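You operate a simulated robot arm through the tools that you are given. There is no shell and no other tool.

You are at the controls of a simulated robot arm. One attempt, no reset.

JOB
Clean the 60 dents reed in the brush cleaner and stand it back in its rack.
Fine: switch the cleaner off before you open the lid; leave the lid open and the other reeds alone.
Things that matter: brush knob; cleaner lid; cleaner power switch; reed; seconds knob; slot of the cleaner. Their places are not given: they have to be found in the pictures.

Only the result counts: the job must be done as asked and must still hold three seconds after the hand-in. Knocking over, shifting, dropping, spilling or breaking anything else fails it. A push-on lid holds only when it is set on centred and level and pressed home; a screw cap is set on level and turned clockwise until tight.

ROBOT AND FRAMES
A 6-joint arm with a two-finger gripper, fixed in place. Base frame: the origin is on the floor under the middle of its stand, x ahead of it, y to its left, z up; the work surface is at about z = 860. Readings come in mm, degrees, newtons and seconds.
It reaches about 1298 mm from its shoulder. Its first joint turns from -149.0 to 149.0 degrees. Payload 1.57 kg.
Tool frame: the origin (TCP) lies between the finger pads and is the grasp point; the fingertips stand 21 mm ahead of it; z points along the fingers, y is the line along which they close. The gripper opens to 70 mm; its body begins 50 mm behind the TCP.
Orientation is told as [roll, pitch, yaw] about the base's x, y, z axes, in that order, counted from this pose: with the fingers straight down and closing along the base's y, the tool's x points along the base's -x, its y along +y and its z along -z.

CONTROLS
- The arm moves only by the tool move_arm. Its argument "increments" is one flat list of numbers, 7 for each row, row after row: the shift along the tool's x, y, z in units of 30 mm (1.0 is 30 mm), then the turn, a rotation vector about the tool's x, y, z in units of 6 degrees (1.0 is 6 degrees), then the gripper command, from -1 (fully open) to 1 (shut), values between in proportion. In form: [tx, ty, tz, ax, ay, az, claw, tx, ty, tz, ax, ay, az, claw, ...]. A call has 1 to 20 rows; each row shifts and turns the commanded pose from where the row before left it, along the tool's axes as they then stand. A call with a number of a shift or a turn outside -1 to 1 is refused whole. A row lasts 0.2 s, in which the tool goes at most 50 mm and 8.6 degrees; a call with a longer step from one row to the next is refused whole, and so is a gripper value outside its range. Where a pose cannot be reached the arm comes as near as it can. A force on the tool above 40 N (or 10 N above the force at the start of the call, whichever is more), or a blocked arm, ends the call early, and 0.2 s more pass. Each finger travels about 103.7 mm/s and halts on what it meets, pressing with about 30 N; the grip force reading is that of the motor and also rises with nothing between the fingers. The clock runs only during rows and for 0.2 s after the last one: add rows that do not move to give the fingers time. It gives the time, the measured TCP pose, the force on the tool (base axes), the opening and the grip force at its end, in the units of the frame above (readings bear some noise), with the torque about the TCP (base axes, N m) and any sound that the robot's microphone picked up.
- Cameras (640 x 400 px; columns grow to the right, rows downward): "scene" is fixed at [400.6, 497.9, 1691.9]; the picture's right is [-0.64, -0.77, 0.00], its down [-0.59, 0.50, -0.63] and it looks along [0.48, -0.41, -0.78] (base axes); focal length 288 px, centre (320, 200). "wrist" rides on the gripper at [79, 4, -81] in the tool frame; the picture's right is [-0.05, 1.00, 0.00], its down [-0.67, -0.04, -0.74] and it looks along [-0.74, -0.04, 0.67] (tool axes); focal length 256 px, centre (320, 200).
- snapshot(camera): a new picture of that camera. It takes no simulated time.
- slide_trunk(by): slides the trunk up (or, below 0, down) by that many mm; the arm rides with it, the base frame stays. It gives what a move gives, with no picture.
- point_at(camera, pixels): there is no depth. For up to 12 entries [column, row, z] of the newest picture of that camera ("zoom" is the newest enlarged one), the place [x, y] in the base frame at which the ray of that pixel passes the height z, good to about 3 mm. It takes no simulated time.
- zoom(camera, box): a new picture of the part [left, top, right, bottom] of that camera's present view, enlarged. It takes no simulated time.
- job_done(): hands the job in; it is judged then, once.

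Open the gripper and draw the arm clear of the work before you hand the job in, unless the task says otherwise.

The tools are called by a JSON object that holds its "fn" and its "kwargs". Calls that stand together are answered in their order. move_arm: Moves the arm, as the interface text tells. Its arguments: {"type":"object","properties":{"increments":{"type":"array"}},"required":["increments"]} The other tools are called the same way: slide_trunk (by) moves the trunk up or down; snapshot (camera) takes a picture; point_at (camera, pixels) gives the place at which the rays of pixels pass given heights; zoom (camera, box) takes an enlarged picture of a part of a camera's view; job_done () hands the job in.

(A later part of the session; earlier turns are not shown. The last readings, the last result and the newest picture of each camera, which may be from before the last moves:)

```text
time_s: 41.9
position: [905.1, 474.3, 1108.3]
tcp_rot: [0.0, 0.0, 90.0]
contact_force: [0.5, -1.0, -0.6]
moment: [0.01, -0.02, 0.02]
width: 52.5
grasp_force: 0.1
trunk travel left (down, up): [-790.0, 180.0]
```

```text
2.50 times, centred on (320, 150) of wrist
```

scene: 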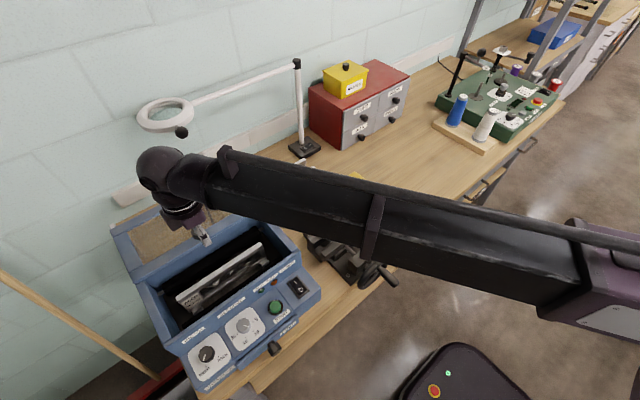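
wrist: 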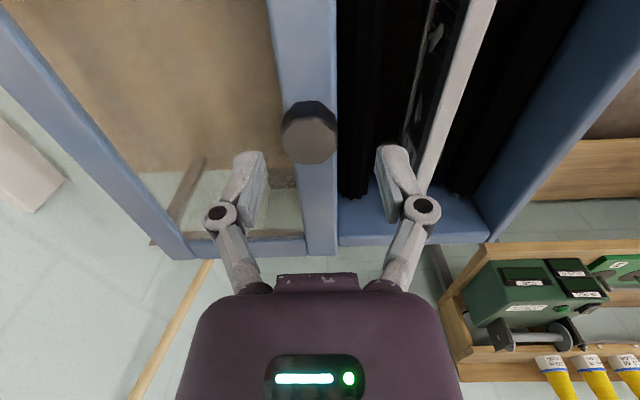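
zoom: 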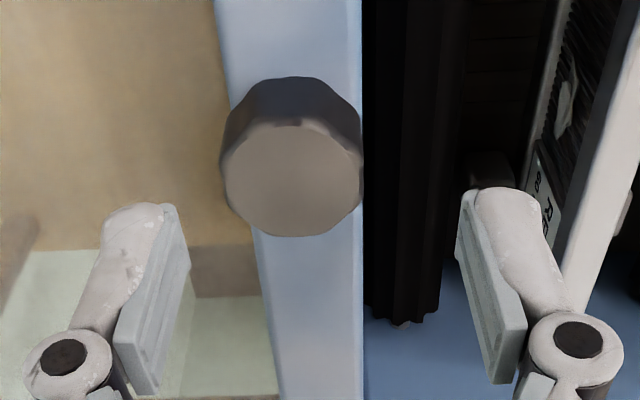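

The knob centre works out at about (908.5, 480) with top z≈1068. I shift by (+3, +5) mm and lower so the tips reach ~14 mm below the knob's top.

{"fn": "move_arm", "kwargs": {"increments": [-0.17, -0.1, 0, 0, 0, 0, -0.5, 0, 0, 0, 0, 0, 0, -0.5]}}

{"fn": "slide_trunk", "kwargs": {"by": -20}}

{"fn": "slide_trunk", "kwargs": {"by": -10}}

{"fn": "snapshot", "kwargs": {"camera": "wrist"}}

{"fn": "zoom", "kwargs": {"camera": "scene", "box": [160, 190, 240, 250]}}

```text
time_s: 42.5
position: [908.7, 480.1, 1109.1]
tcp_rot: [0.0, 0.0, 89.9]
contact_force: [0.2, 0.7, 0.4]
moment: [0.01, 0.01, -0.04]
width: 52.4
grasp_force: 0.1
trunk travel left (down, up): [-790.0, 180.0]
```

```text
time_s: 43.1
position: [908.6, 478.3, 1088.8]
tcp_rot: [0.0, -0.1, 90.0]
contact_force: [0.0, -0.2, 0.2]
moment: [0.03, 0.0, -0.02]
width: 52.3
grasp_force: 0.1
trunk travel left (down, up): [-770.0, 200.0]
```

```text
time_s: 43.7
position: [908.7, 479.1, 1078.4]
tcp_rot: [0.1, 0.0, 90.0]
contact_force: [0.1, 0.5, 0.2]
moment: [0.01, -0.01, -0.03]
width: 52.7
grasp_force: 0.1
trunk travel left (down, up): [-760.0, 210.0]
```

```text
taken
```

wrist: 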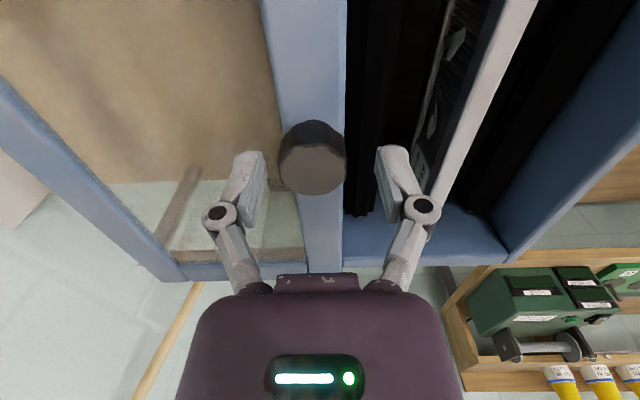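

```text
6.67 times, centred on (200, 220) of scene
```

zoom: 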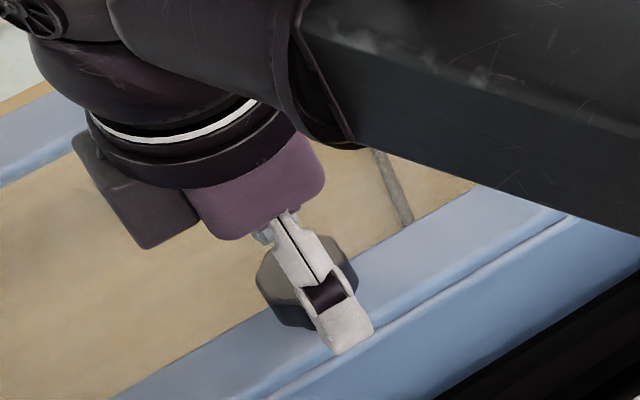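

The knob sits squarely between the fingers now. I close on it.

{"fn": "move_arm", "kwargs": {"increments": [0, 0, 0, 0, 0, 0, 1, 0, 0, 0, 0, 0, 0, 1, 0, 0, 0, 0, 0, 0, 1]}}

{"fn": "snapshot", "kwargs": {"camera": "wrist"}}

```text
time_s: 44.5
position: [909.4, 479.0, 1079.6]
tcp_rot: [0.0, -0.1, 89.9]
contact_force: [-1.2, 0.4, 4.0]
moment: [0.24, 0.34, -0.02]
width: 32.7
grasp_force: 31.8
trunk travel left (down, up): [-760.0, 210.0]
```

```text
taken
```

wrist: 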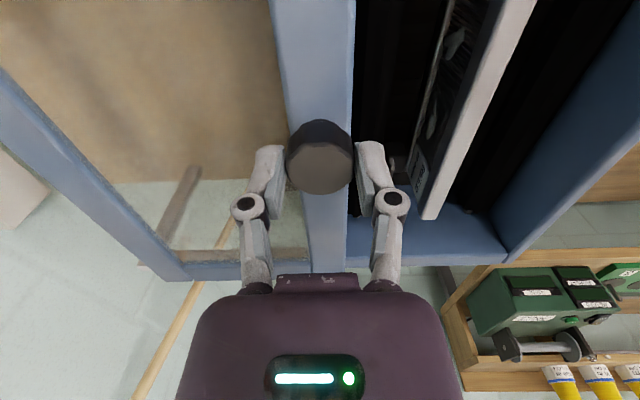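

Gripped the knob (32.7 mm). I pull the lid gently 30 mm toward −x to see how it moves.

{"fn": "move_arm", "kwargs": {"increments": [0, 0.25, 0, 0, 0, 0, 1, 0, 0.25, 0, 0, 0, 0, 1, 0, 0.25, 0, 0, 0, 0, 1, 0, 0.25, 0, 0, 0, 0, 1, 0, 0, 0, 0, 0, 0, 1]}}

{"fn": "snapshot", "kwargs": {"camera": "scene"}}

```text
time_s: 45.7
position: [878.5, 478.5, 1079.2]
tcp_rot: [-0.1, 0.0, 90.0]
contact_force: [-1.2, 7.3, 5.8]
moment: [0.16, -0.23, -0.03]
width: 32.9
grasp_force: 32.3
trunk travel left (down, up): [-760.0, 210.0]
```

```text
taken
```

scene: 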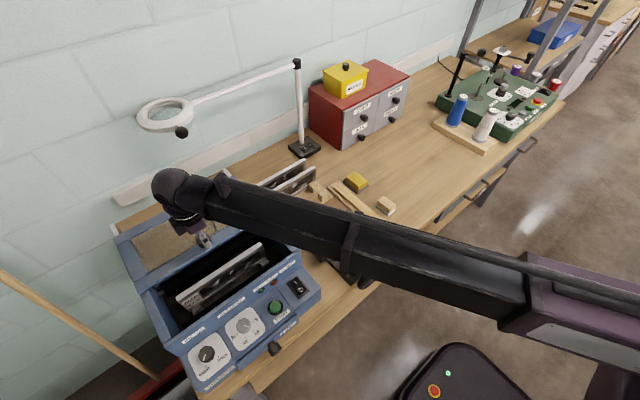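

{"fn": "zoom", "kwargs": {"camera": "scene", "box": [100, 160, 320, 320]}}

{"fn": "snapshot", "kwargs": {"camera": "wrist"}}

```text
2.50 times, centred on (210, 240) of scene
```

zoom: 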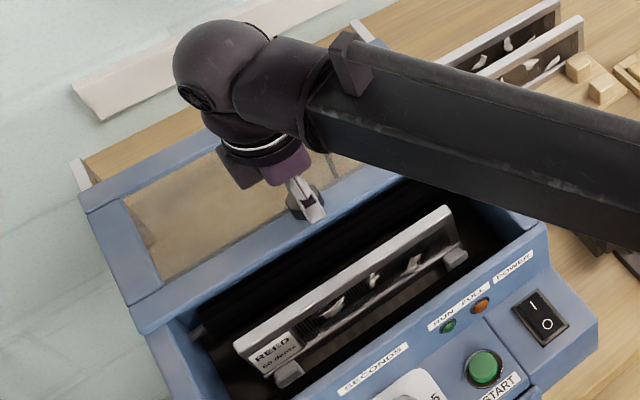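

```text
taken
```

wrist: 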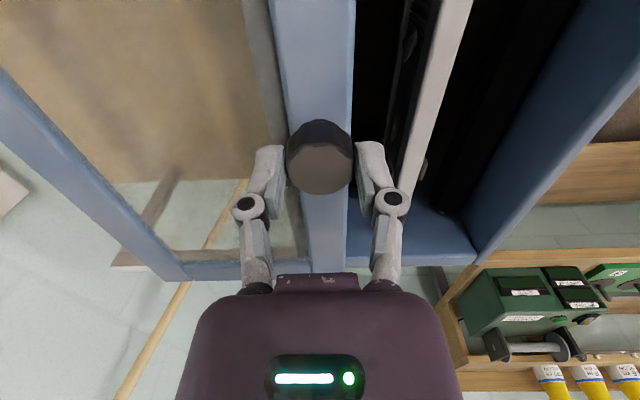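

The lid slides along its rails with the knob. I continue pulling about 144 mm further at moderate speed.

{"fn": "move_arm", "kwargs": {"increments": [0, 0.4, 0, 0, 0, 0, 1, 0, 0.4, 0, 0, 0, 0, 1, 0, 0.4, 0, 0, 0, 0, 1, 0, 0.4, 0, 0, 0, 0, 1, 0, 0.4, 0, 0, 0, 0, 1, 0, 0.4, 0, 0, 0, 0, 1, 0, 0.4, 0, 0, 0, 0, 1, 0, 0.4, 0, 0, 0, 0, 1, 0, 0.4, 0, 0, 0, 0, 1, 0, 0.4, 0, 0, 0, 0, 1, 0, 0.4, 0, 0, 0, 0, 1, 0, 0.4, 0, 0, 0, 0, 1, 0, 0, 0, 0, 0, 0, 1]}}

{"fn": "snapshot", "kwargs": {"camera": "scene"}}

{"fn": "snapshot", "kwargs": {"camera": "wrist"}}

```text
time_s: 48.5
position: [734.6, 479.7, 1079.3]
tcp_rot: [-0.1, 0.0, 90.0]
contact_force: [-3.1, -2.3, -0.8]
moment: [0.18, 0.0, 0.1]
width: 33.1
grasp_force: 32.1
trunk travel left (down, up): [-760.0, 210.0]
```

```text
taken
```

scene: 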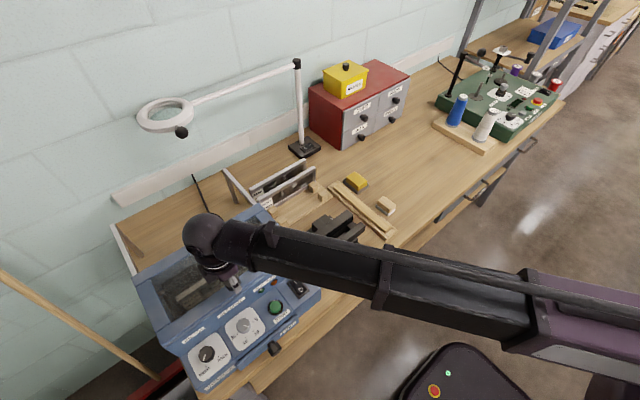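

```text
taken
```

wrist: 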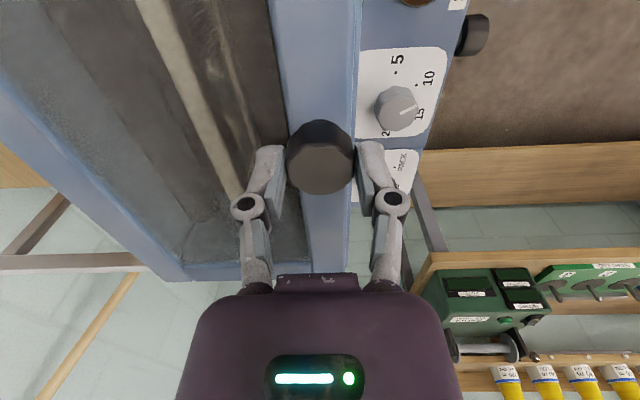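

Nearly closed. I go on in 3 mm steps until it meets its stop.

{"fn": "move_arm", "kwargs": {"increments": [0, 0.1, 0, 0, 0, 0, 1, 0, 0.1, 0, 0, 0, 0, 1, 0, 0.1, 0, 0, 0, 0, 1, 0, 0.1, 0, 0, 0, 0, 1]}}

{"fn": "zoom", "kwargs": {"camera": "scene", "box": [100, 170, 340, 390]}}

```text
time_s: 49.5
position: [729.8, 479.6, 1078.8]
tcp_rot: [-0.7, -0.1, 89.8]
contact_force: [6.9, -1.8, 6.0]
moment: [0.01, -0.22, -0.1]
width: 32.6
grasp_force: 32.0
trunk travel left (down, up): [-760.0, 210.0]
stopped in row 4: the force on the tool passed its limit at 44 N (the readings are from after the stop); the commanded pose is now the measured one
```

```text
1.82 times, centred on (220, 280) of scene
```

zoom: 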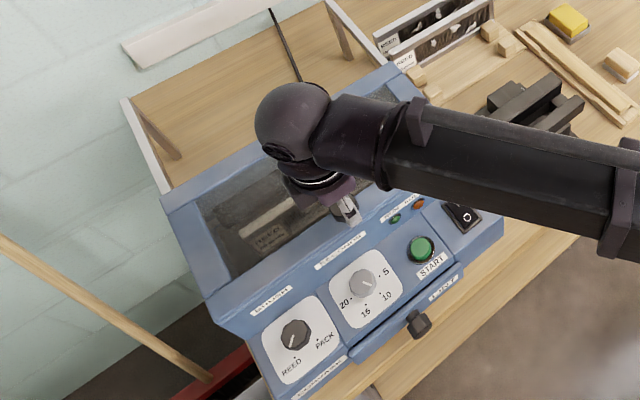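

The lid reached its stop at x≈730 (180 mm of travel). I release the knob and raise the hand.

{"fn": "move_arm", "kwargs": {"increments": [0, 0, 0, 0, 0, 0, -0.5, 0, 0, 0, 0, 0, 0, -0.5, 0, 0, 0, 0, 0, 0, -0.5]}}

{"fn": "slide_trunk", "kwargs": {"by": 100}}

{"fn": "snapshot", "kwargs": {"camera": "wrist"}}

{"fn": "zoom", "kwargs": {"camera": "scene", "box": [100, 170, 340, 390]}}

```text
time_s: 50.3
position: [728.0, 478.9, 1077.7]
tcp_rot: [-0.7, -0.1, 89.9]
contact_force: [0.2, -0.4, -0.6]
moment: [0.03, 0.01, -0.01]
width: 52.6
grasp_force: 0.0
trunk travel left (down, up): [-760.0, 210.0]
```

```text
time_s: 51.6
position: [728.9, 479.5, 1179.0]
tcp_rot: [-0.7, 0.0, 89.9]
contact_force: [0.0, -0.4, -0.5]
moment: [-0.02, -0.01, 0.01]
width: 52.5
grasp_force: 0.0
trunk travel left (down, up): [-860.0, 110.0]
```

```text
taken
```

wrist: 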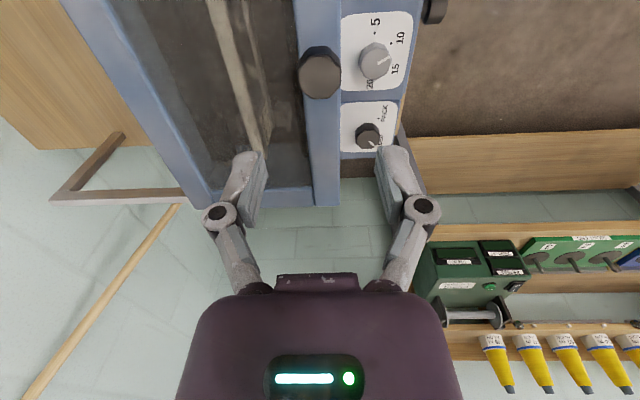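

```text
1.82 times, centred on (220, 280) of scene
```

zoom: 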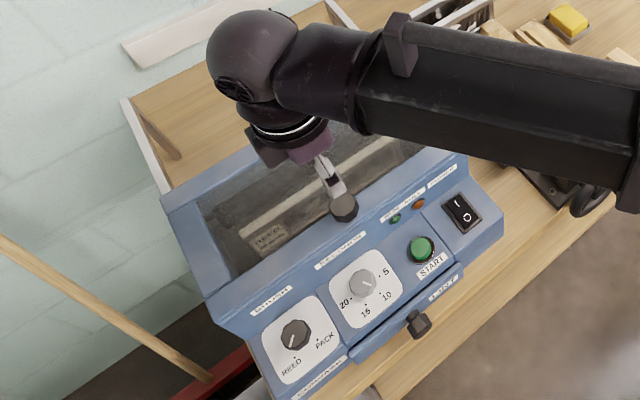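

The lid is closed with the reed visible through the window. Next is the power switch (centre ≈(674,346)); I move in front of it, close the fingers and tilt the tool 30° so the hand clears the box wall.

{"fn": "move_arm", "kwargs": {"increments": [0.89, 0.6, 0, 0, 0, 0, 1, 0.89, 0.6, 0, 0, 0, 0, 1, 0.89, 0.6, 0, 0, 0, 0, 1, 0.89, 0.6, 0, 0, 0, 0, 1, 0.89, 0.6, 0, 0, 0, 0, 1, 0, 0, 0, 0, 0, 0, 1, 0, 0, 0, 1, 0, 0, 1, 0, 0, 0, 1, 0, 0, 1, 0, 0, 0, 1, 0, 0, 1, 0, 0, 0, 1, 0, 0, 1, 0, 0, 0, 1, 0, 0, 1, 0, 0, 0, 0, 0, 0, 1]}}

{"fn": "snapshot", "kwargs": {"camera": "scene"}}

{"fn": "snapshot", "kwargs": {"camera": "wrist"}}

```text
time_s: 54.2
position: [637.5, 345.7, 1203.8]
tcp_rot: [-30.6, -0.1, 89.9]
contact_force: [0.1, -0.6, -0.7]
moment: [0.01, -0.03, 0.01]
width: 0.0
grasp_force: 28.7
out of reach, approached as far as the arm can: row 7, 8, 9, 10, 11
trunk travel left (down, up): [-860.0, 110.0]
```

```text
taken
```

scene: 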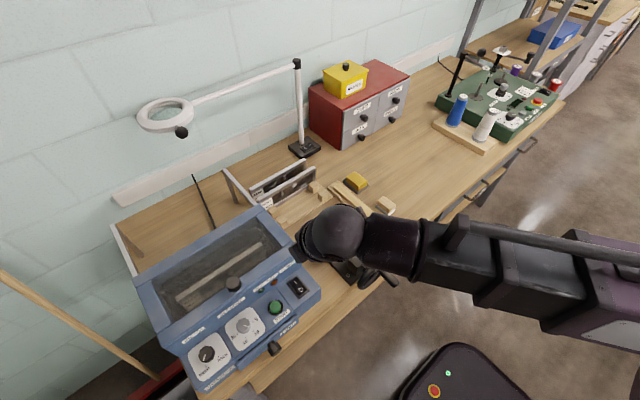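

```text
taken
```

wrist: 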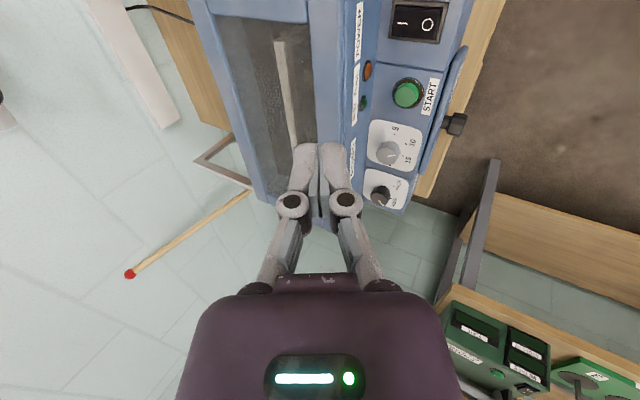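

The tilt works (TCP now (637.5, 345.7, 1203.8), roll −30.6°). The switch appears at wrist (416,20); I zoom to triangulate the "I" end accurately.

{"fn": "zoom", "kwargs": {"camera": "wrist", "box": [370, 0, 466, 60]}}

{"fn": "zoom", "kwargs": {"camera": "scene", "box": [268, 270, 332, 310]}}

```text
6.67 times, centred on (418, 30) of wrist
```

zoom: 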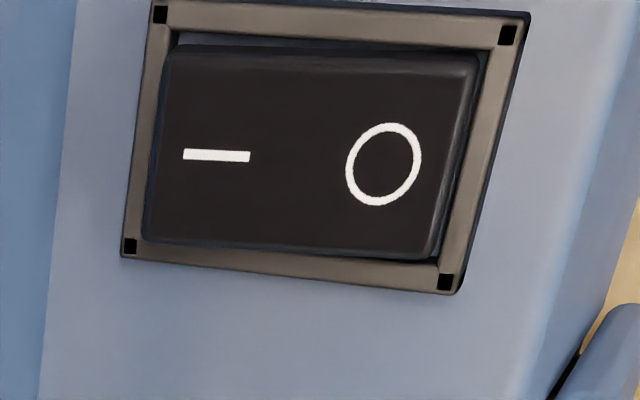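

```text
10.00 times, centred on (300, 290) of scene
```

zoom: 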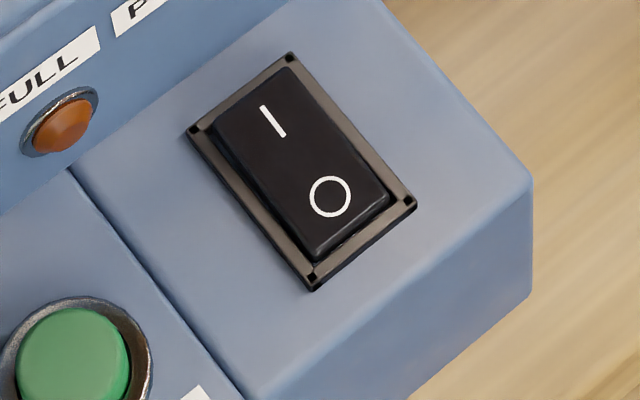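

{"fn": "point_at", "kwargs": {"camera": "wrist", "pixels": [[402.6, 23.3, 930], [402.6, 23.3, 930], [402.6, 23.3, 930], [402.6, 23.3, 970], [402.6, 23.3, 970], [402.6, 23.3, 970], [427.6, 24.5, 930], [427.6, 24.5, 930], [427.6, 24.5, 930], [427.6, 24.5, 970], [427.6, 24.5, 970], [427.6, 24.5, 970]]}}

{"fn": "point_at", "kwargs": {"camera": "scene", "pixels": [[295.2, 282.1, 930], [295.2, 282.1, 930], [295.2, 282.1, 930], [295.2, 282.1, 970], [295.2, 282.1, 970], [295.2, 282.1, 970], [301.0, 289.7, 930], [301.0, 289.7, 930], [301.0, 289.7, 930], [301.0, 289.7, 970], [301.0, 289.7, 970], [301.0, 289.7, 970]]}}

```text
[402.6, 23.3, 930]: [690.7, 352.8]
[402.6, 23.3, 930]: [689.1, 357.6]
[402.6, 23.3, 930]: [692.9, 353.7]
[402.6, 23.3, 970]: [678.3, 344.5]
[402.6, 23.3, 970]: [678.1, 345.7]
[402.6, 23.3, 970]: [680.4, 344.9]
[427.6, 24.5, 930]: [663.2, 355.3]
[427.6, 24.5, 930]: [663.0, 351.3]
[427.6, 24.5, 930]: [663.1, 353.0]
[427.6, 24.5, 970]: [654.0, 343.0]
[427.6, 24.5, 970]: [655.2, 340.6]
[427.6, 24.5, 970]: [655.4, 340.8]
```

```text
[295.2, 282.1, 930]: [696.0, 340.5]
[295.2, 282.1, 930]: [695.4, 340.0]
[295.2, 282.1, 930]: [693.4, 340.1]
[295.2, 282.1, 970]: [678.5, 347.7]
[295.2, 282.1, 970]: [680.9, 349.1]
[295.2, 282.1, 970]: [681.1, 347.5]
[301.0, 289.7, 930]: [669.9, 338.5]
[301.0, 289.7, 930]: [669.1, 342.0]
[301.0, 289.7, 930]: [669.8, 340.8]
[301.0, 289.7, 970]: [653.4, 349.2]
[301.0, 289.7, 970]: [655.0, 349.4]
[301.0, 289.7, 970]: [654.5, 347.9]
```

The I mark is at ≈(682,346) and about 8 mm higher than the O mark (659,346), confirming OFF. I move the tilted, closed fingertips above the I end and lower most of the way.

{"fn": "move_arm", "kwargs": {"increments": [0, -0.635, 0.367, 0, 0, 0, 1, 0, -0.635, 0.367, 0, 0, 0, 1, 0, 0, 0, 0, 0, 0, 1]}}

{"fn": "slide_trunk", "kwargs": {"by": -150}}

{"fn": "snapshot", "kwargs": {"camera": "scene"}}

{"fn": "snapshot", "kwargs": {"camera": "wrist"}}

```text
time_s: 55.0
position: [681.7, 344.7, 1205.0]
tcp_rot: [-30.6, -0.1, 89.9]
contact_force: [-0.1, 0.3, 0.5]
moment: [-0.01, 0.03, 0.03]
width: 0.1
grasp_force: 28.4
trunk travel left (down, up): [-860.0, 110.0]
```

```text
time_s: 56.8
position: [681.2, 344.7, 1055.5]
tcp_rot: [-30.7, -0.1, 89.9]
contact_force: [0.6, 0.4, 0.6]
moment: [0.0, -0.01, -0.01]
width: 0.2
grasp_force: 28.6
trunk travel left (down, up): [-710.0, 260.0]
```

```text
taken
```

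scene: 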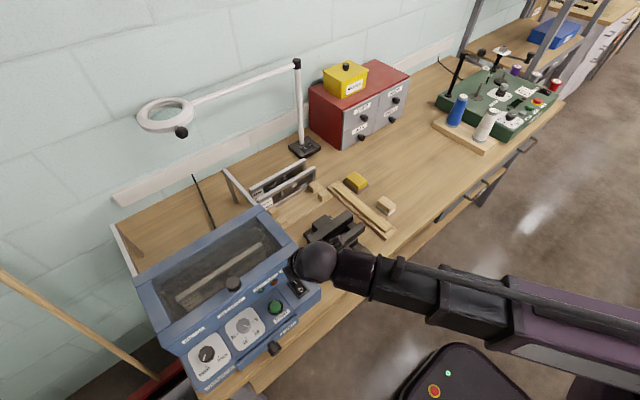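

```text
taken
```

wrist: 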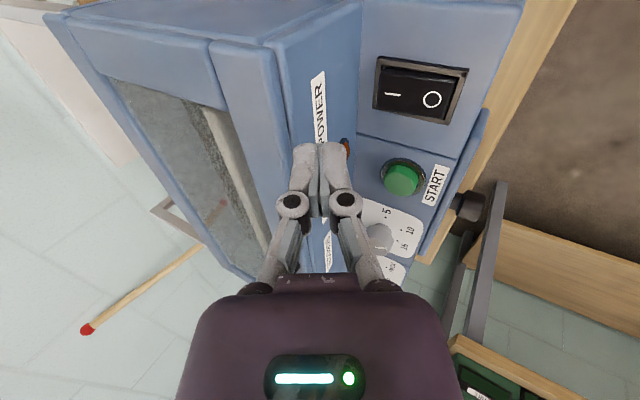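

I zoom to check the clearance of the tip from the lid edge/front wall.

{"fn": "zoom", "kwargs": {"camera": "scene", "box": [250, 230, 346, 310]}}

{"fn": "zoom", "kwargs": {"camera": "wrist", "box": [240, 40, 480, 220]}}

{"fn": "point_at", "kwargs": {"camera": "wrist", "pixels": [[278, 50, 1045], [278, 50, 1045], [360, 100, 947], [360, 100, 947], [392, 95, 960], [392, 95, 960], [432, 100, 955], [432, 100, 955]]}}

```text
5.00 times, centred on (298, 270) of scene
```

zoom: 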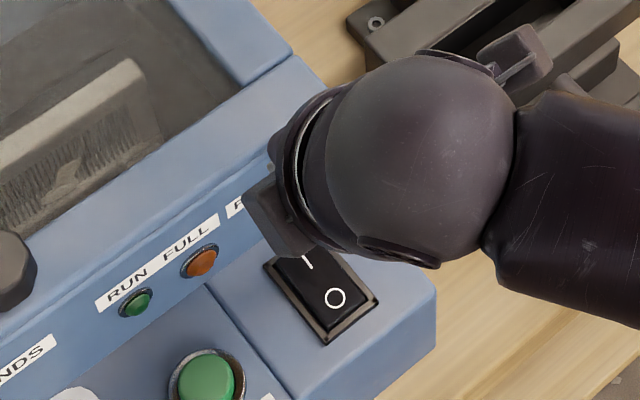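

```text
2.22 times, centred on (360, 130) of wrist
```

zoom: 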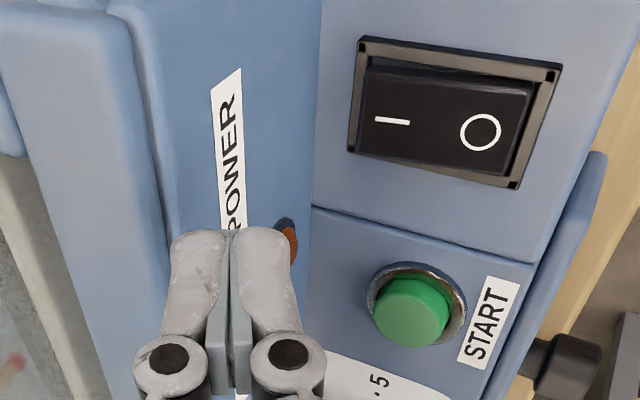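

```text
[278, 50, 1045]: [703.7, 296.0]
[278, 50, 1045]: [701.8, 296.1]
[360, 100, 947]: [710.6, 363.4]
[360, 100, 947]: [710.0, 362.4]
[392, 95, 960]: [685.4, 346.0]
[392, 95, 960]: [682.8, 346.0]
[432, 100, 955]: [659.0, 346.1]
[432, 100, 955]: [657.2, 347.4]
```

Clearance to the wall (x≈703–710) is fine and the I mark is right below at (684,346). I lower 60 mm, then step down watching force.

{"fn": "slide_trunk", "kwargs": {"by": -60}}

{"fn": "slide_trunk", "kwargs": {"by": -8}}

{"fn": "snapshot", "kwargs": {"camera": "wrist"}}

```text
time_s: 57.8
position: [681.4, 344.7, 995.8]
tcp_rot: [-30.6, -0.1, 90.0]
contact_force: [1.0, -1.4, -0.2]
moment: [0.0, 0.0, -0.02]
width: 0.1
grasp_force: 28.9
trunk travel left (down, up): [-650.0, 320.0]
```

```text
time_s: 58.4
position: [682.8, 345.6, 986.0]
tcp_rot: [-30.6, -0.1, 89.8]
contact_force: [0.1, -1.1, -0.1]
moment: [-0.01, -0.04, -0.02]
width: 0.2
grasp_force: 28.8
trunk travel left (down, up): [-642.0, 328.0]
```

```text
taken
```

wrist: 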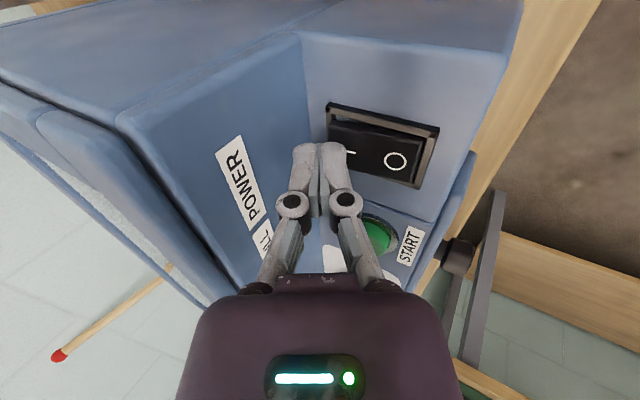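

Tips are right over the I end with no contact yet (z=986). I step down further in small steps.

{"fn": "slide_trunk", "kwargs": {"by": -5}}

{"fn": "slide_trunk", "kwargs": {"by": -4}}

{"fn": "zoom", "kwargs": {"camera": "wrist", "box": [260, 80, 460, 220]}}

```text
time_s: 58.9
position: [682.0, 345.1, 982.0]
tcp_rot: [-30.6, -0.1, 89.9]
contact_force: [-0.3, 0.4, 0.7]
moment: [0.01, 0.02, -0.01]
width: 0.0
grasp_force: 29.0
trunk travel left (down, up): [-637.0, 333.0]
```

```text
time_s: 59.4
position: [683.0, 343.8, 978.1]
tcp_rot: [-30.7, -0.1, 90.0]
contact_force: [0.1, 0.2, 0.0]
moment: [0.0, 0.01, 0.01]
width: 0.0
grasp_force: 28.7
trunk travel left (down, up): [-633.0, 337.0]
```

```text
2.86 times, centred on (360, 150) of wrist
```

zoom: 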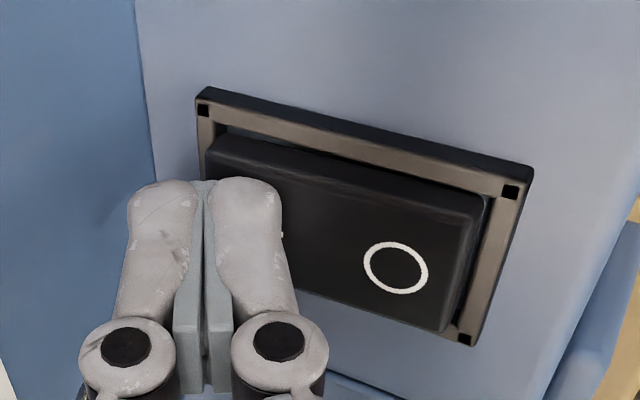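

{"fn": "slide_trunk", "kwargs": {"by": -4}}

{"fn": "slide_trunk", "kwargs": {"by": -3}}

```text
time_s: 60.0
position: [682.0, 345.3, 974.9]
tcp_rot: [-30.8, -0.1, 90.0]
contact_force: [5.7, 2.4, 24.3]
moment: [0.07, -0.12, 0.01]
width: 0.0
grasp_force: 28.2
trunk travel left (down, up): [-629.0, 341.0]
```

```text
time_s: 60.3
position: [681.5, 344.5, 975.3]
tcp_rot: [-31.2, -0.1, 90.1]
contact_force: [-4.2, -0.8, 23.6]
moment: [-0.05, 0.07, 0.01]
width: 0.0
grasp_force: 28.6
trunk travel left (down, up): [-628.0, 342.0]
stopped: the force on the tool passed its limit at 46 N (the readings are from after the stop); the commanded pose is now the measured one
```

Contact at z≈975 with force up to 46 N. I look whether the rocker has flipped.

{"fn": "zoom", "kwargs": {"camera": "wrist", "box": [260, 80, 460, 220]}}

{"fn": "zoom", "kwargs": {"camera": "scene", "box": [250, 260, 330, 310]}}

```text
2.86 times, centred on (360, 150) of wrist
```

zoom: 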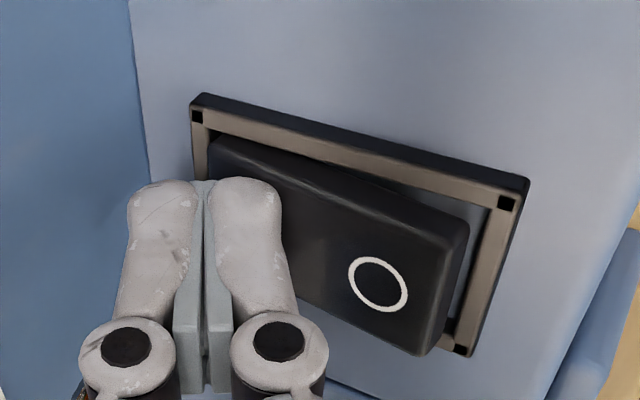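

```text
8.00 times, centred on (290, 285) of scene
```

zoom: 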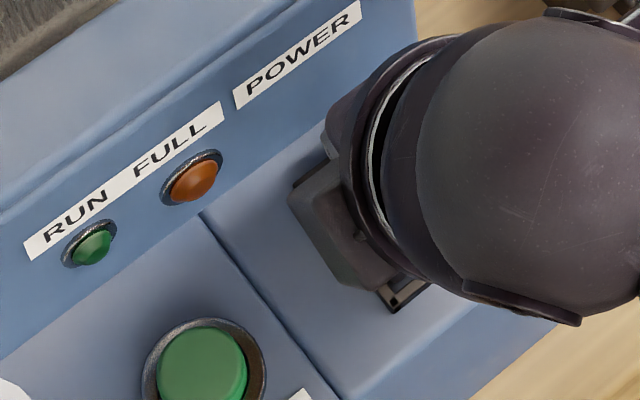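

The O end has popped up, so the switch flipped to I (on). I lift off and check the lamps.

{"fn": "slide_trunk", "kwargs": {"by": 40}}

{"fn": "snapshot", "kwargs": {"camera": "wrist"}}

{"fn": "zoom", "kwargs": {"camera": "wrist", "box": [260, 40, 480, 220]}}

{"fn": "zoom", "kwargs": {"camera": "scene", "box": [220, 250, 330, 340]}}

```text
time_s: 61.2
position: [683.5, 344.8, 1014.3]
tcp_rot: [-30.8, -0.1, 90.0]
contact_force: [1.0, 0.6, 0.7]
moment: [-0.02, 0.02, 0.0]
width: 0.0
grasp_force: 29.0
trunk travel left (down, up): [-668.0, 302.0]
```

```text
taken
```

wrist: 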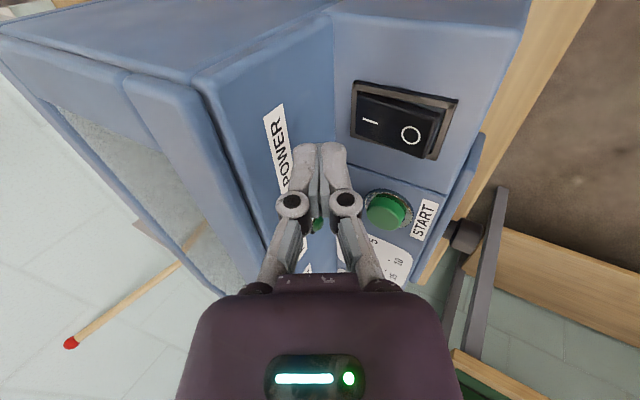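

```text
2.22 times, centred on (370, 130) of wrist
```

zoom: 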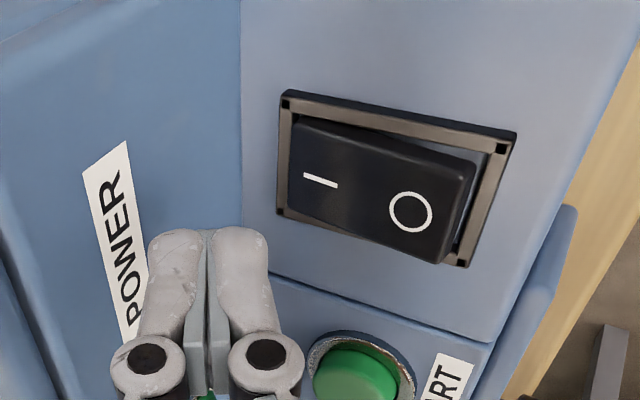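

```text
4.44 times, centred on (275, 295) of scene
```

zoom: 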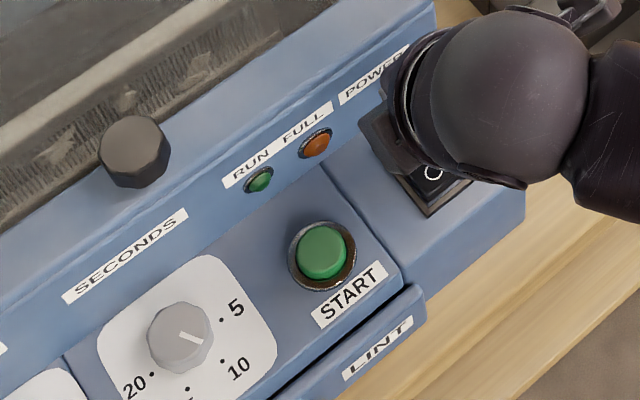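

Power is on. Before starting, I read the small card near the far device in the scene (≈(524,91)) in case it tells cleaning times, and look once more at other labels.

{"fn": "zoom", "kwargs": {"camera": "scene", "box": [508, 82, 540, 102]}}

{"fn": "zoom", "kwargs": {"camera": "scene", "box": [440, 60, 570, 150]}}

{"fn": "zoom", "kwargs": {"camera": "scene", "box": [520, 0, 640, 80]}}

```text
16.00 times, centred on (524, 92) of scene
```

zoom: 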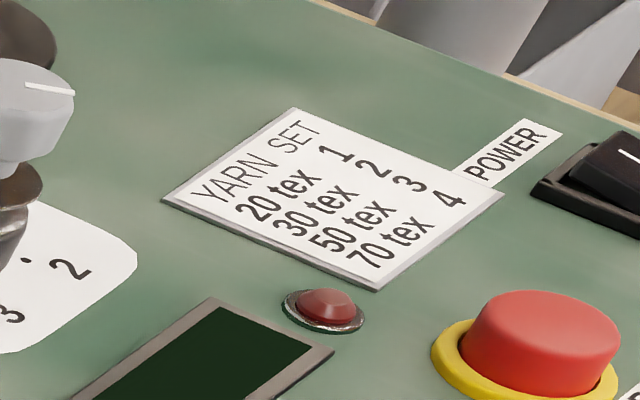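

```text
4.44 times, centred on (505, 105) of scene
```

zoom: 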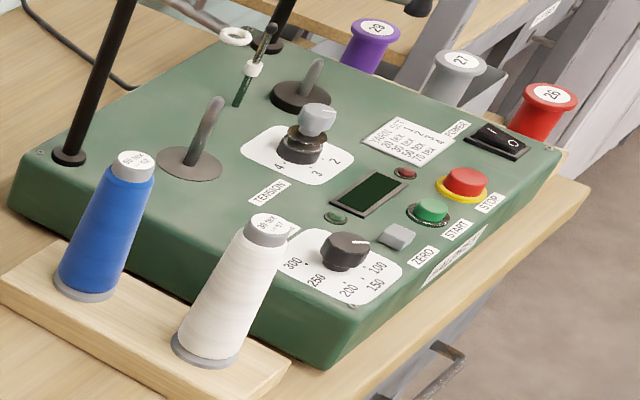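

```text
5.00 times, centred on (580, 40) of scene
```

zoom: 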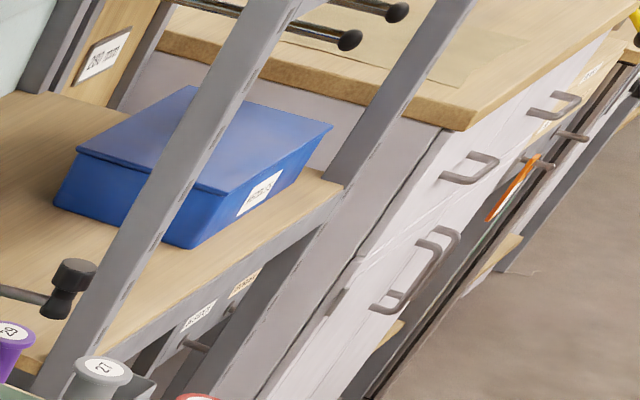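

That card is for the winder only. The cleaner is set at REED / 10 s; I'll run it and inspect the reed through the window. First I refine the START button's position (wrist ≈(388,210), scene ≈(275.2,306.5)).

{"fn": "zoom", "kwargs": {"camera": "wrist", "box": [340, 170, 450, 250]}}

{"fn": "point_at", "kwargs": {"camera": "scene", "pixels": [[275.2, 306.5, 930], [275.2, 306.5, 930], [275.2, 306.5, 930], [275.2, 306.5, 960], [275.2, 306.5, 960], [275.2, 306.5, 960]]}}

{"fn": "point_at", "kwargs": {"camera": "wrist", "pixels": [[386, 210, 930], [386, 210, 930], [386, 210, 930], [386, 210, 960], [386, 210, 960], [386, 210, 960]]}}

```text
5.00 times, centred on (395, 210) of wrist
```

zoom: 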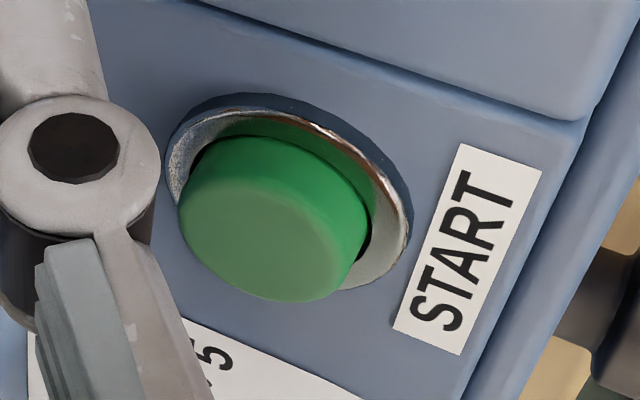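

```text
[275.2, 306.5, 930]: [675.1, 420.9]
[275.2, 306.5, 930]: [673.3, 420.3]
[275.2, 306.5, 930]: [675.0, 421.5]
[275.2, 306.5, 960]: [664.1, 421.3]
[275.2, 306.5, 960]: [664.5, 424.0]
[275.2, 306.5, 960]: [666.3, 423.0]
```

```text
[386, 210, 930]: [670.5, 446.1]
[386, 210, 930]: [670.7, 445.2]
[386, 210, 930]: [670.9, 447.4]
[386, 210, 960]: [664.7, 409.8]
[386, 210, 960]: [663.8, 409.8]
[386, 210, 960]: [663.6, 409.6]
```

START's top centre is at about (667, 422.5). I move there at the present height, then lower.

{"fn": "move_arm", "kwargs": {"increments": [-0.863, 0.183, -0.109, 0, 0, 0, 1, -0.863, 0.183, -0.109, 0, 0, 0, 1, -0.863, 0.183, -0.109, 0, 0, 0, 1, 0, 0, 0, 0, 0, 0, 1]}}

{"fn": "slide_trunk", "kwargs": {"by": -30}}

{"fn": "snapshot", "kwargs": {"camera": "wrist"}}

{"fn": "zoom", "kwargs": {"camera": "wrist", "box": [250, 80, 430, 220]}}

```text
time_s: 62.2
position: [661.2, 421.7, 1013.7]
tcp_rot: [-30.8, -0.2, 90.0]
contact_force: [0.5, 0.2, -0.2]
moment: [0.0, -0.03, 0.01]
width: 0.0
grasp_force: 29.1
trunk travel left (down, up): [-668.0, 302.0]
```

```text
time_s: 62.9
position: [662.2, 422.3, 982.8]
tcp_rot: [-30.9, -0.3, 89.9]
contact_force: [-0.4, -0.2, 0.1]
moment: [-0.02, -0.03, -0.01]
width: 0.1
grasp_force: 29.2
trunk travel left (down, up): [-638.0, 332.0]
```

```text
taken
```

wrist: 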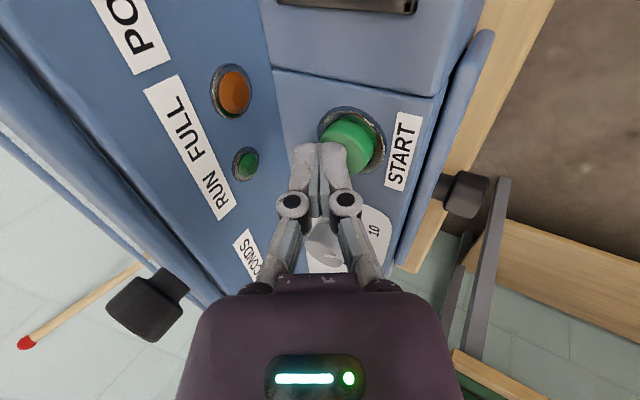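

```text
2.86 times, centred on (340, 150) of wrist
```

zoom: 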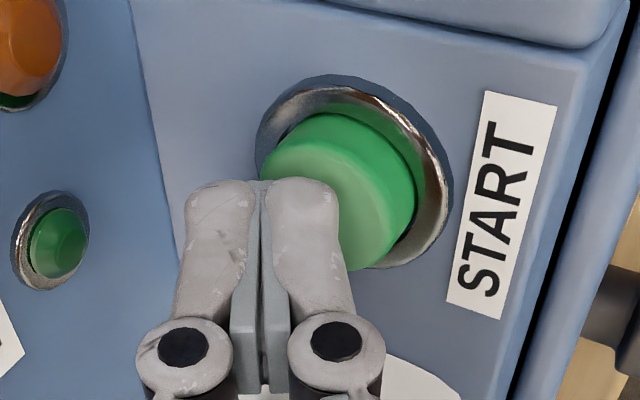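

{"fn": "point_at", "kwargs": {"camera": "wrist", "pixels": [[345, 147, 945], [345, 147, 945], [345, 147, 945], [345, 147, 955], [345, 147, 955], [345, 147, 955]]}}

```text
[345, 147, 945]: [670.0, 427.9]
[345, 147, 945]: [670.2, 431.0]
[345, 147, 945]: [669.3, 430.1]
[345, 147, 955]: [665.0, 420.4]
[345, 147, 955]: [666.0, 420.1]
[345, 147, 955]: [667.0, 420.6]
```

The contact point will fall within ~3 mm of the button's centre. I step down.

{"fn": "slide_trunk", "kwargs": {"by": -8}}

{"fn": "slide_trunk", "kwargs": {"by": -4}}

{"fn": "slide_trunk", "kwargs": {"by": -3}}

```text
time_s: 63.5
position: [661.6, 421.7, 974.9]
tcp_rot: [-30.9, -0.1, 90.0]
contact_force: [0.9, -0.3, 1.5]
moment: [0.01, -0.04, -0.02]
width: 0.1
grasp_force: 28.9
trunk travel left (down, up): [-630.0, 340.0]
heard: click
```

```text
time_s: 64.0
position: [662.2, 420.6, 973.2]
tcp_rot: [-31.0, -0.3, 90.0]
contact_force: [0.7, 0.7, 9.6]
moment: [0.07, -0.04, -0.02]
width: 0.3
grasp_force: 28.5
trunk travel left (down, up): [-626.0, 344.0]
```

```text
time_s: 64.5
position: [661.7, 420.8, 969.9]
tcp_rot: [-31.0, -0.3, 90.0]
contact_force: [2.7, 1.6, 20.2]
moment: [0.1, -0.1, 0.06]
width: 0.4
grasp_force: 28.8
trunk travel left (down, up): [-623.0, 347.0]
```

A click was heard. I check the RUN lamp.

{"fn": "zoom", "kwargs": {"camera": "scene", "box": [150, 220, 310, 340]}}

{"fn": "zoom", "kwargs": {"camera": "wrist", "box": [180, 40, 420, 220]}}

```text
3.33 times, centred on (230, 280) of scene
```

zoom: 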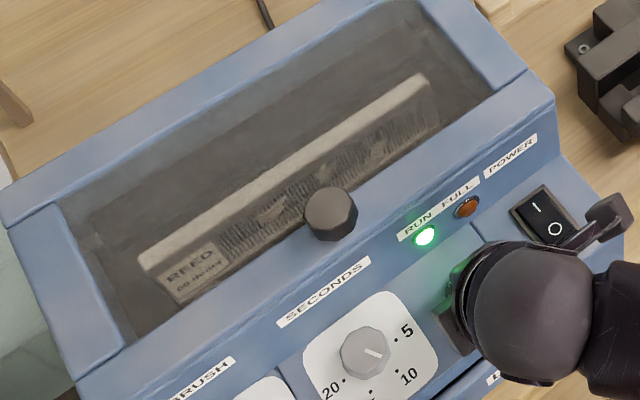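

```text
2.22 times, centred on (300, 130) of wrist
```

zoom: 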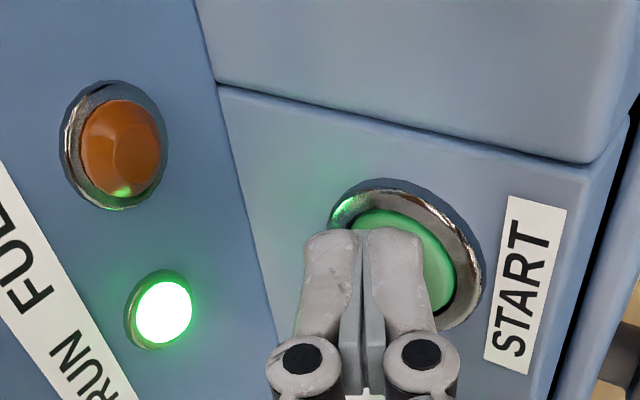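

RUN is lit: the cleaner is running (since about t=63.4). I lift off the button and wait.

{"fn": "slide_trunk", "kwargs": {"by": 45}}

{"fn": "move_arm", "kwargs": {"increments": [0, 0, 0, 0, 0, 0, 1, 0, 0, 0, 0, 0, 0, 1, 0, 0, 0, 0, 0, 0, 1, 0, 0, 0, 0, 0, 0, 1, 0, 0, 0, 0, 0, 0, 1, 0, 0, 0, 0, 0, 0, 1, 0, 0, 0, 0, 0, 0, 1, 0, 0, 0, 0, 0, 0, 1, 0, 0, 0, 0, 0, 0, 1, 0, 0, 0, 0, 0, 0, 1]}}

{"fn": "zoom", "kwargs": {"camera": "scene", "box": [150, 220, 310, 340]}}

```text
time_s: 65.4
position: [662.5, 422.0, 1012.3]
tcp_rot: [-30.9, -0.3, 90.0]
contact_force: [0.1, 0.4, 0.0]
moment: [0.03, -0.01, 0.0]
width: 0.1
grasp_force: 28.1
trunk travel left (down, up): [-668.0, 302.0]
```

```text
time_s: 67.6
position: [662.0, 422.1, 1013.6]
tcp_rot: [-30.8, -0.1, 90.0]
contact_force: [-0.2, -1.0, -0.1]
moment: [-0.02, -0.04, 0.05]
width: 0.0
grasp_force: 28.7
trunk travel left (down, up): [-668.0, 302.0]
```

```text
3.33 times, centred on (230, 280) of scene
```

zoom: 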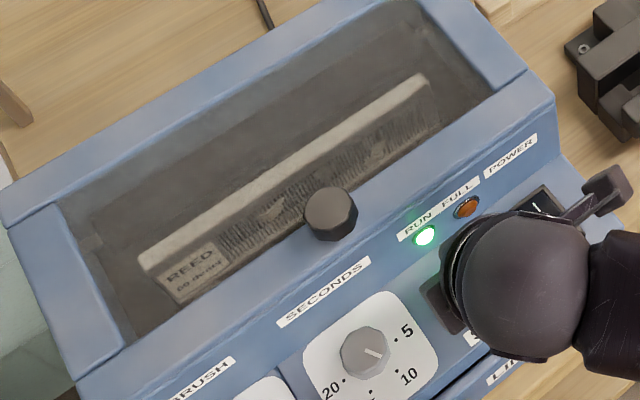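

Still running at t=67.6. I wait ~4 s more and look closely at the reed through the window.

{"fn": "move_arm", "kwargs": {"increments": [0, 0, 0, 0, 0, 0, 1, 0, 0, 0, 0, 0, 0, 1, 0, 0, 0, 0, 0, 0, 1, 0, 0, 0, 0, 0, 0, 1, 0, 0, 0, 0, 0, 0, 1, 0, 0, 0, 0, 0, 0, 1, 0, 0, 0, 0, 0, 0, 1, 0, 0, 0, 0, 0, 0, 1, 0, 0, 0, 0, 0, 0, 1, 0, 0, 0, 0, 0, 0, 1, 0, 0, 0, 0, 0, 0, 1, 0, 0, 0, 0, 0, 0, 1, 0, 0, 0, 0, 0, 0, 1, 0, 0, 0, 0, 0, 0, 1, 0, 0, 0, 0, 0, 0, 1, 0, 0, 0, 0, 0, 0, 1, 0, 0, 0, 0, 0, 0, 1, 0, 0, 0, 0, 0, 0, 1]}}

{"fn": "zoom", "kwargs": {"camera": "scene", "box": [170, 230, 290, 310]}}

```text
time_s: 71.4
position: [662.9, 421.1, 1013.4]
tcp_rot: [-30.9, -0.2, 90.1]
contact_force: [-0.2, -0.4, -0.5]
moment: [0.04, -0.02, -0.02]
width: 0.0
grasp_force: 28.5
trunk travel left (down, up): [-668.0, 302.0]
```

```text
5.00 times, centred on (230, 270) of scene
```

zoom: 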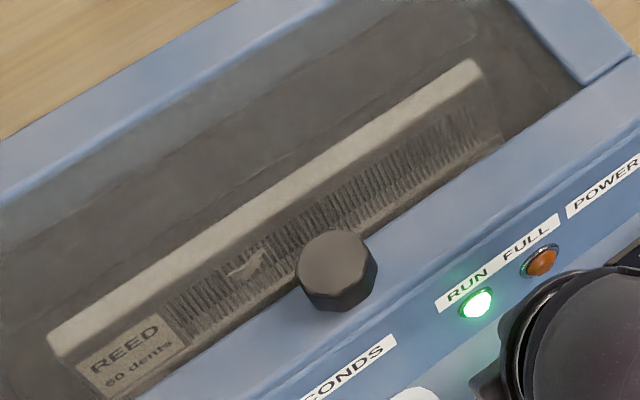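

Flakes are coming off: only one remains visible at (248,262) in the zoom. I wait until the run ends.

{"fn": "move_arm", "kwargs": {"increments": [0, 0, 0, 0, 0, 0, 1, 0, 0, 0, 0, 0, 0, 1, 0, 0, 0, 0, 0, 0, 1, 0, 0, 0, 0, 0, 0, 1, 0, 0, 0, 0, 0, 0, 1, 0, 0, 0, 0, 0, 0, 1, 0, 0, 0, 0, 0, 0, 1, 0, 0, 0, 0, 0, 0, 1, 0, 0, 0, 0, 0, 0, 1, 0, 0, 0, 0, 0, 0, 1, 0, 0, 0, 0, 0, 0, 1, 0, 0, 0, 0, 0, 0, 1]}}

{"fn": "zoom", "kwargs": {"camera": "scene", "box": [170, 230, 290, 310]}}

```text
time_s: 74.0
position: [662.3, 422.0, 1013.5]
tcp_rot: [-31.0, -0.2, 90.0]
contact_force: [0.1, 1.1, -0.4]
moment: [-0.01, 0.0, 0.0]
width: 0.0
grasp_force: 28.3
trunk travel left (down, up): [-668.0, 302.0]
```

```text
5.00 times, centred on (230, 270) of scene
```

zoom: 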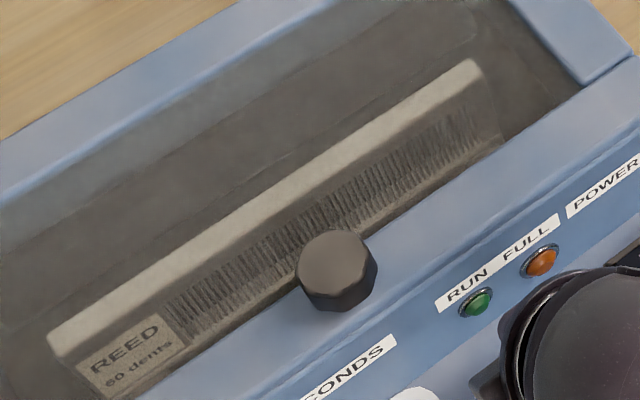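

RUN is off and visible flakes are gone, but the middle flake could be hidden behind the lid knob. I raise the hand and look from the wrist camera before switching off.

{"fn": "slide_trunk", "kwargs": {"by": 150}}

{"fn": "snapshot", "kwargs": {"camera": "wrist"}}

{"fn": "zoom", "kwargs": {"camera": "wrist", "box": [160, 0, 360, 150]}}

```text
time_s: 75.8
position: [662.1, 421.9, 1163.2]
tcp_rot: [-30.8, -0.2, 89.9]
contact_force: [0.7, 0.6, -0.1]
moment: [0.0, -0.04, 0.02]
width: 0.0
grasp_force: 28.8
trunk travel left (down, up): [-818.0, 152.0]
```

```text
taken
```

wrist: 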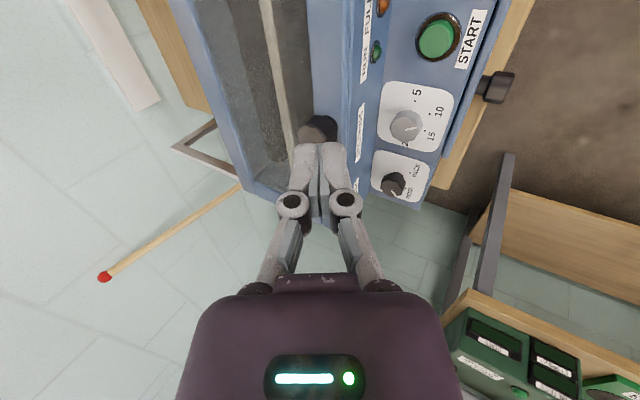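

```text
2.67 times, centred on (260, 75) of wrist
```

zoom: 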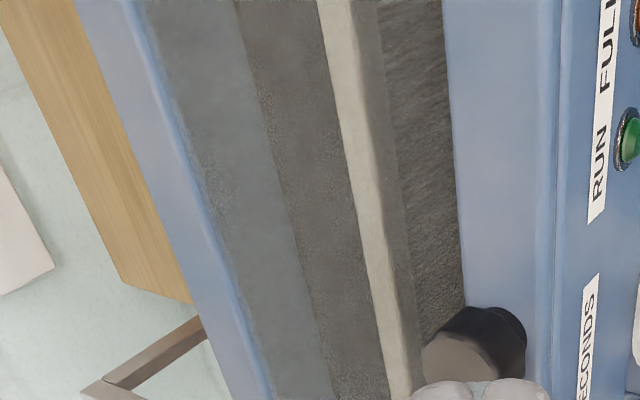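

All three flakes are gone and the run has finished. Now I switch off: moving the tip over the O end (≈(656,346)) and lowering.

{"fn": "move_arm", "kwargs": {"increments": [0.844, 0.096, -0.057, 0, 0, 0, 1, 0.844, 0.096, -0.057, 0, 0, 0, 1, 0.844, 0.096, -0.057, 0, 0, 0, 1, 0, 0, 0, 0, 0, 0, 1]}}

{"fn": "slide_trunk", "kwargs": {"by": -165}}

{"fn": "snapshot", "kwargs": {"camera": "wrist"}}

{"fn": "zoom", "kwargs": {"camera": "wrist", "box": [240, 60, 460, 220]}}

```text
time_s: 76.8
position: [652.3, 346.0, 1163.0]
tcp_rot: [-30.8, -0.2, 90.0]
contact_force: [-0.7, -0.7, 0.3]
moment: [0.01, 0.03, -0.04]
width: 0.1
grasp_force: 28.3
trunk travel left (down, up): [-818.0, 152.0]
```

```text
time_s: 78.6
position: [652.3, 345.6, 997.7]
tcp_rot: [-30.8, -0.2, 90.0]
contact_force: [0.6, -0.1, -0.6]
moment: [0.01, 0.02, -0.01]
width: 0.0
grasp_force: 28.2
trunk travel left (down, up): [-653.0, 317.0]
```

```text
taken
```

wrist: 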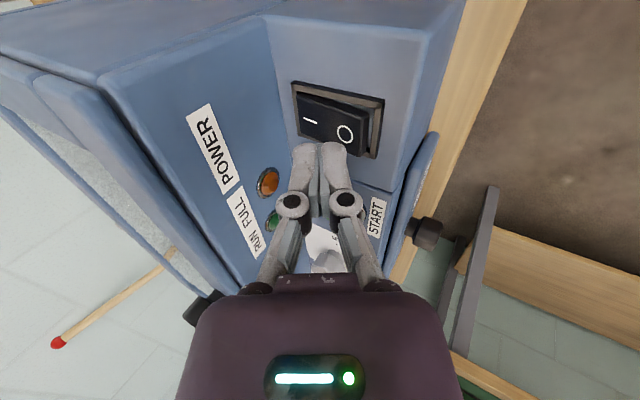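

```text
2.50 times, centred on (350, 140) of wrist
```

zoom: 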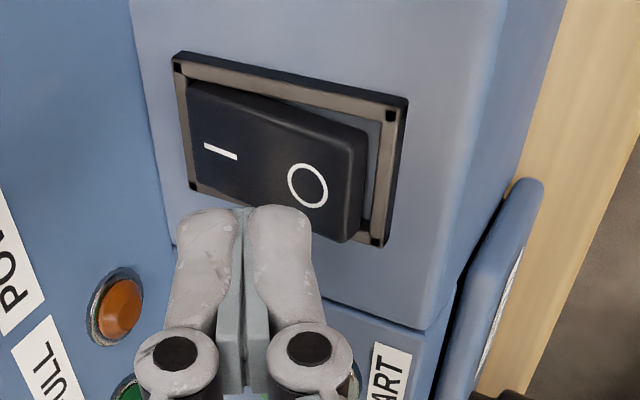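

{"fn": "point_at", "kwargs": {"camera": "wrist", "pixels": [[345, 134, 955], [345, 134, 955], [345, 134, 965], [345, 134, 965], [310, 121, 950], [310, 121, 950]]}}

{"fn": "slide_trunk", "kwargs": {"by": -14}}

{"fn": "zoom", "kwargs": {"camera": "wrist", "box": [240, 60, 460, 220]}}

```text
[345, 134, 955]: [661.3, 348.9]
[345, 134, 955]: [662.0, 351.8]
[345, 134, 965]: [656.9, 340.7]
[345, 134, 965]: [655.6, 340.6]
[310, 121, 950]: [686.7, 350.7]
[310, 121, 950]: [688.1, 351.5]
```

```text
time_s: 79.3
position: [652.3, 345.5, 984.3]
tcp_rot: [-30.8, -0.1, 90.0]
contact_force: [-0.1, -0.5, -1.3]
moment: [0.01, -0.04, 0.01]
width: 0.2
grasp_force: 29.1
trunk travel left (down, up): [-639.0, 331.0]
```

```text
2.50 times, centred on (350, 140) of wrist
```

zoom: 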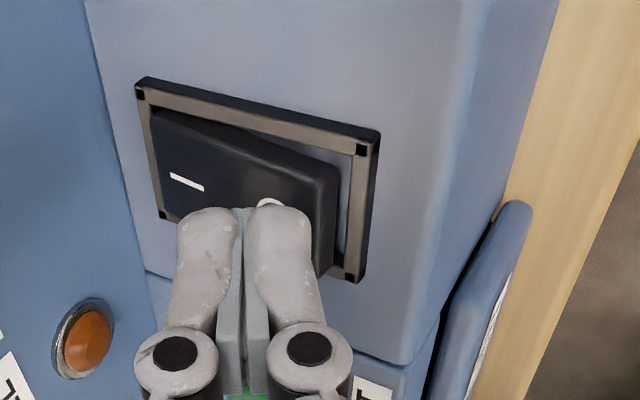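

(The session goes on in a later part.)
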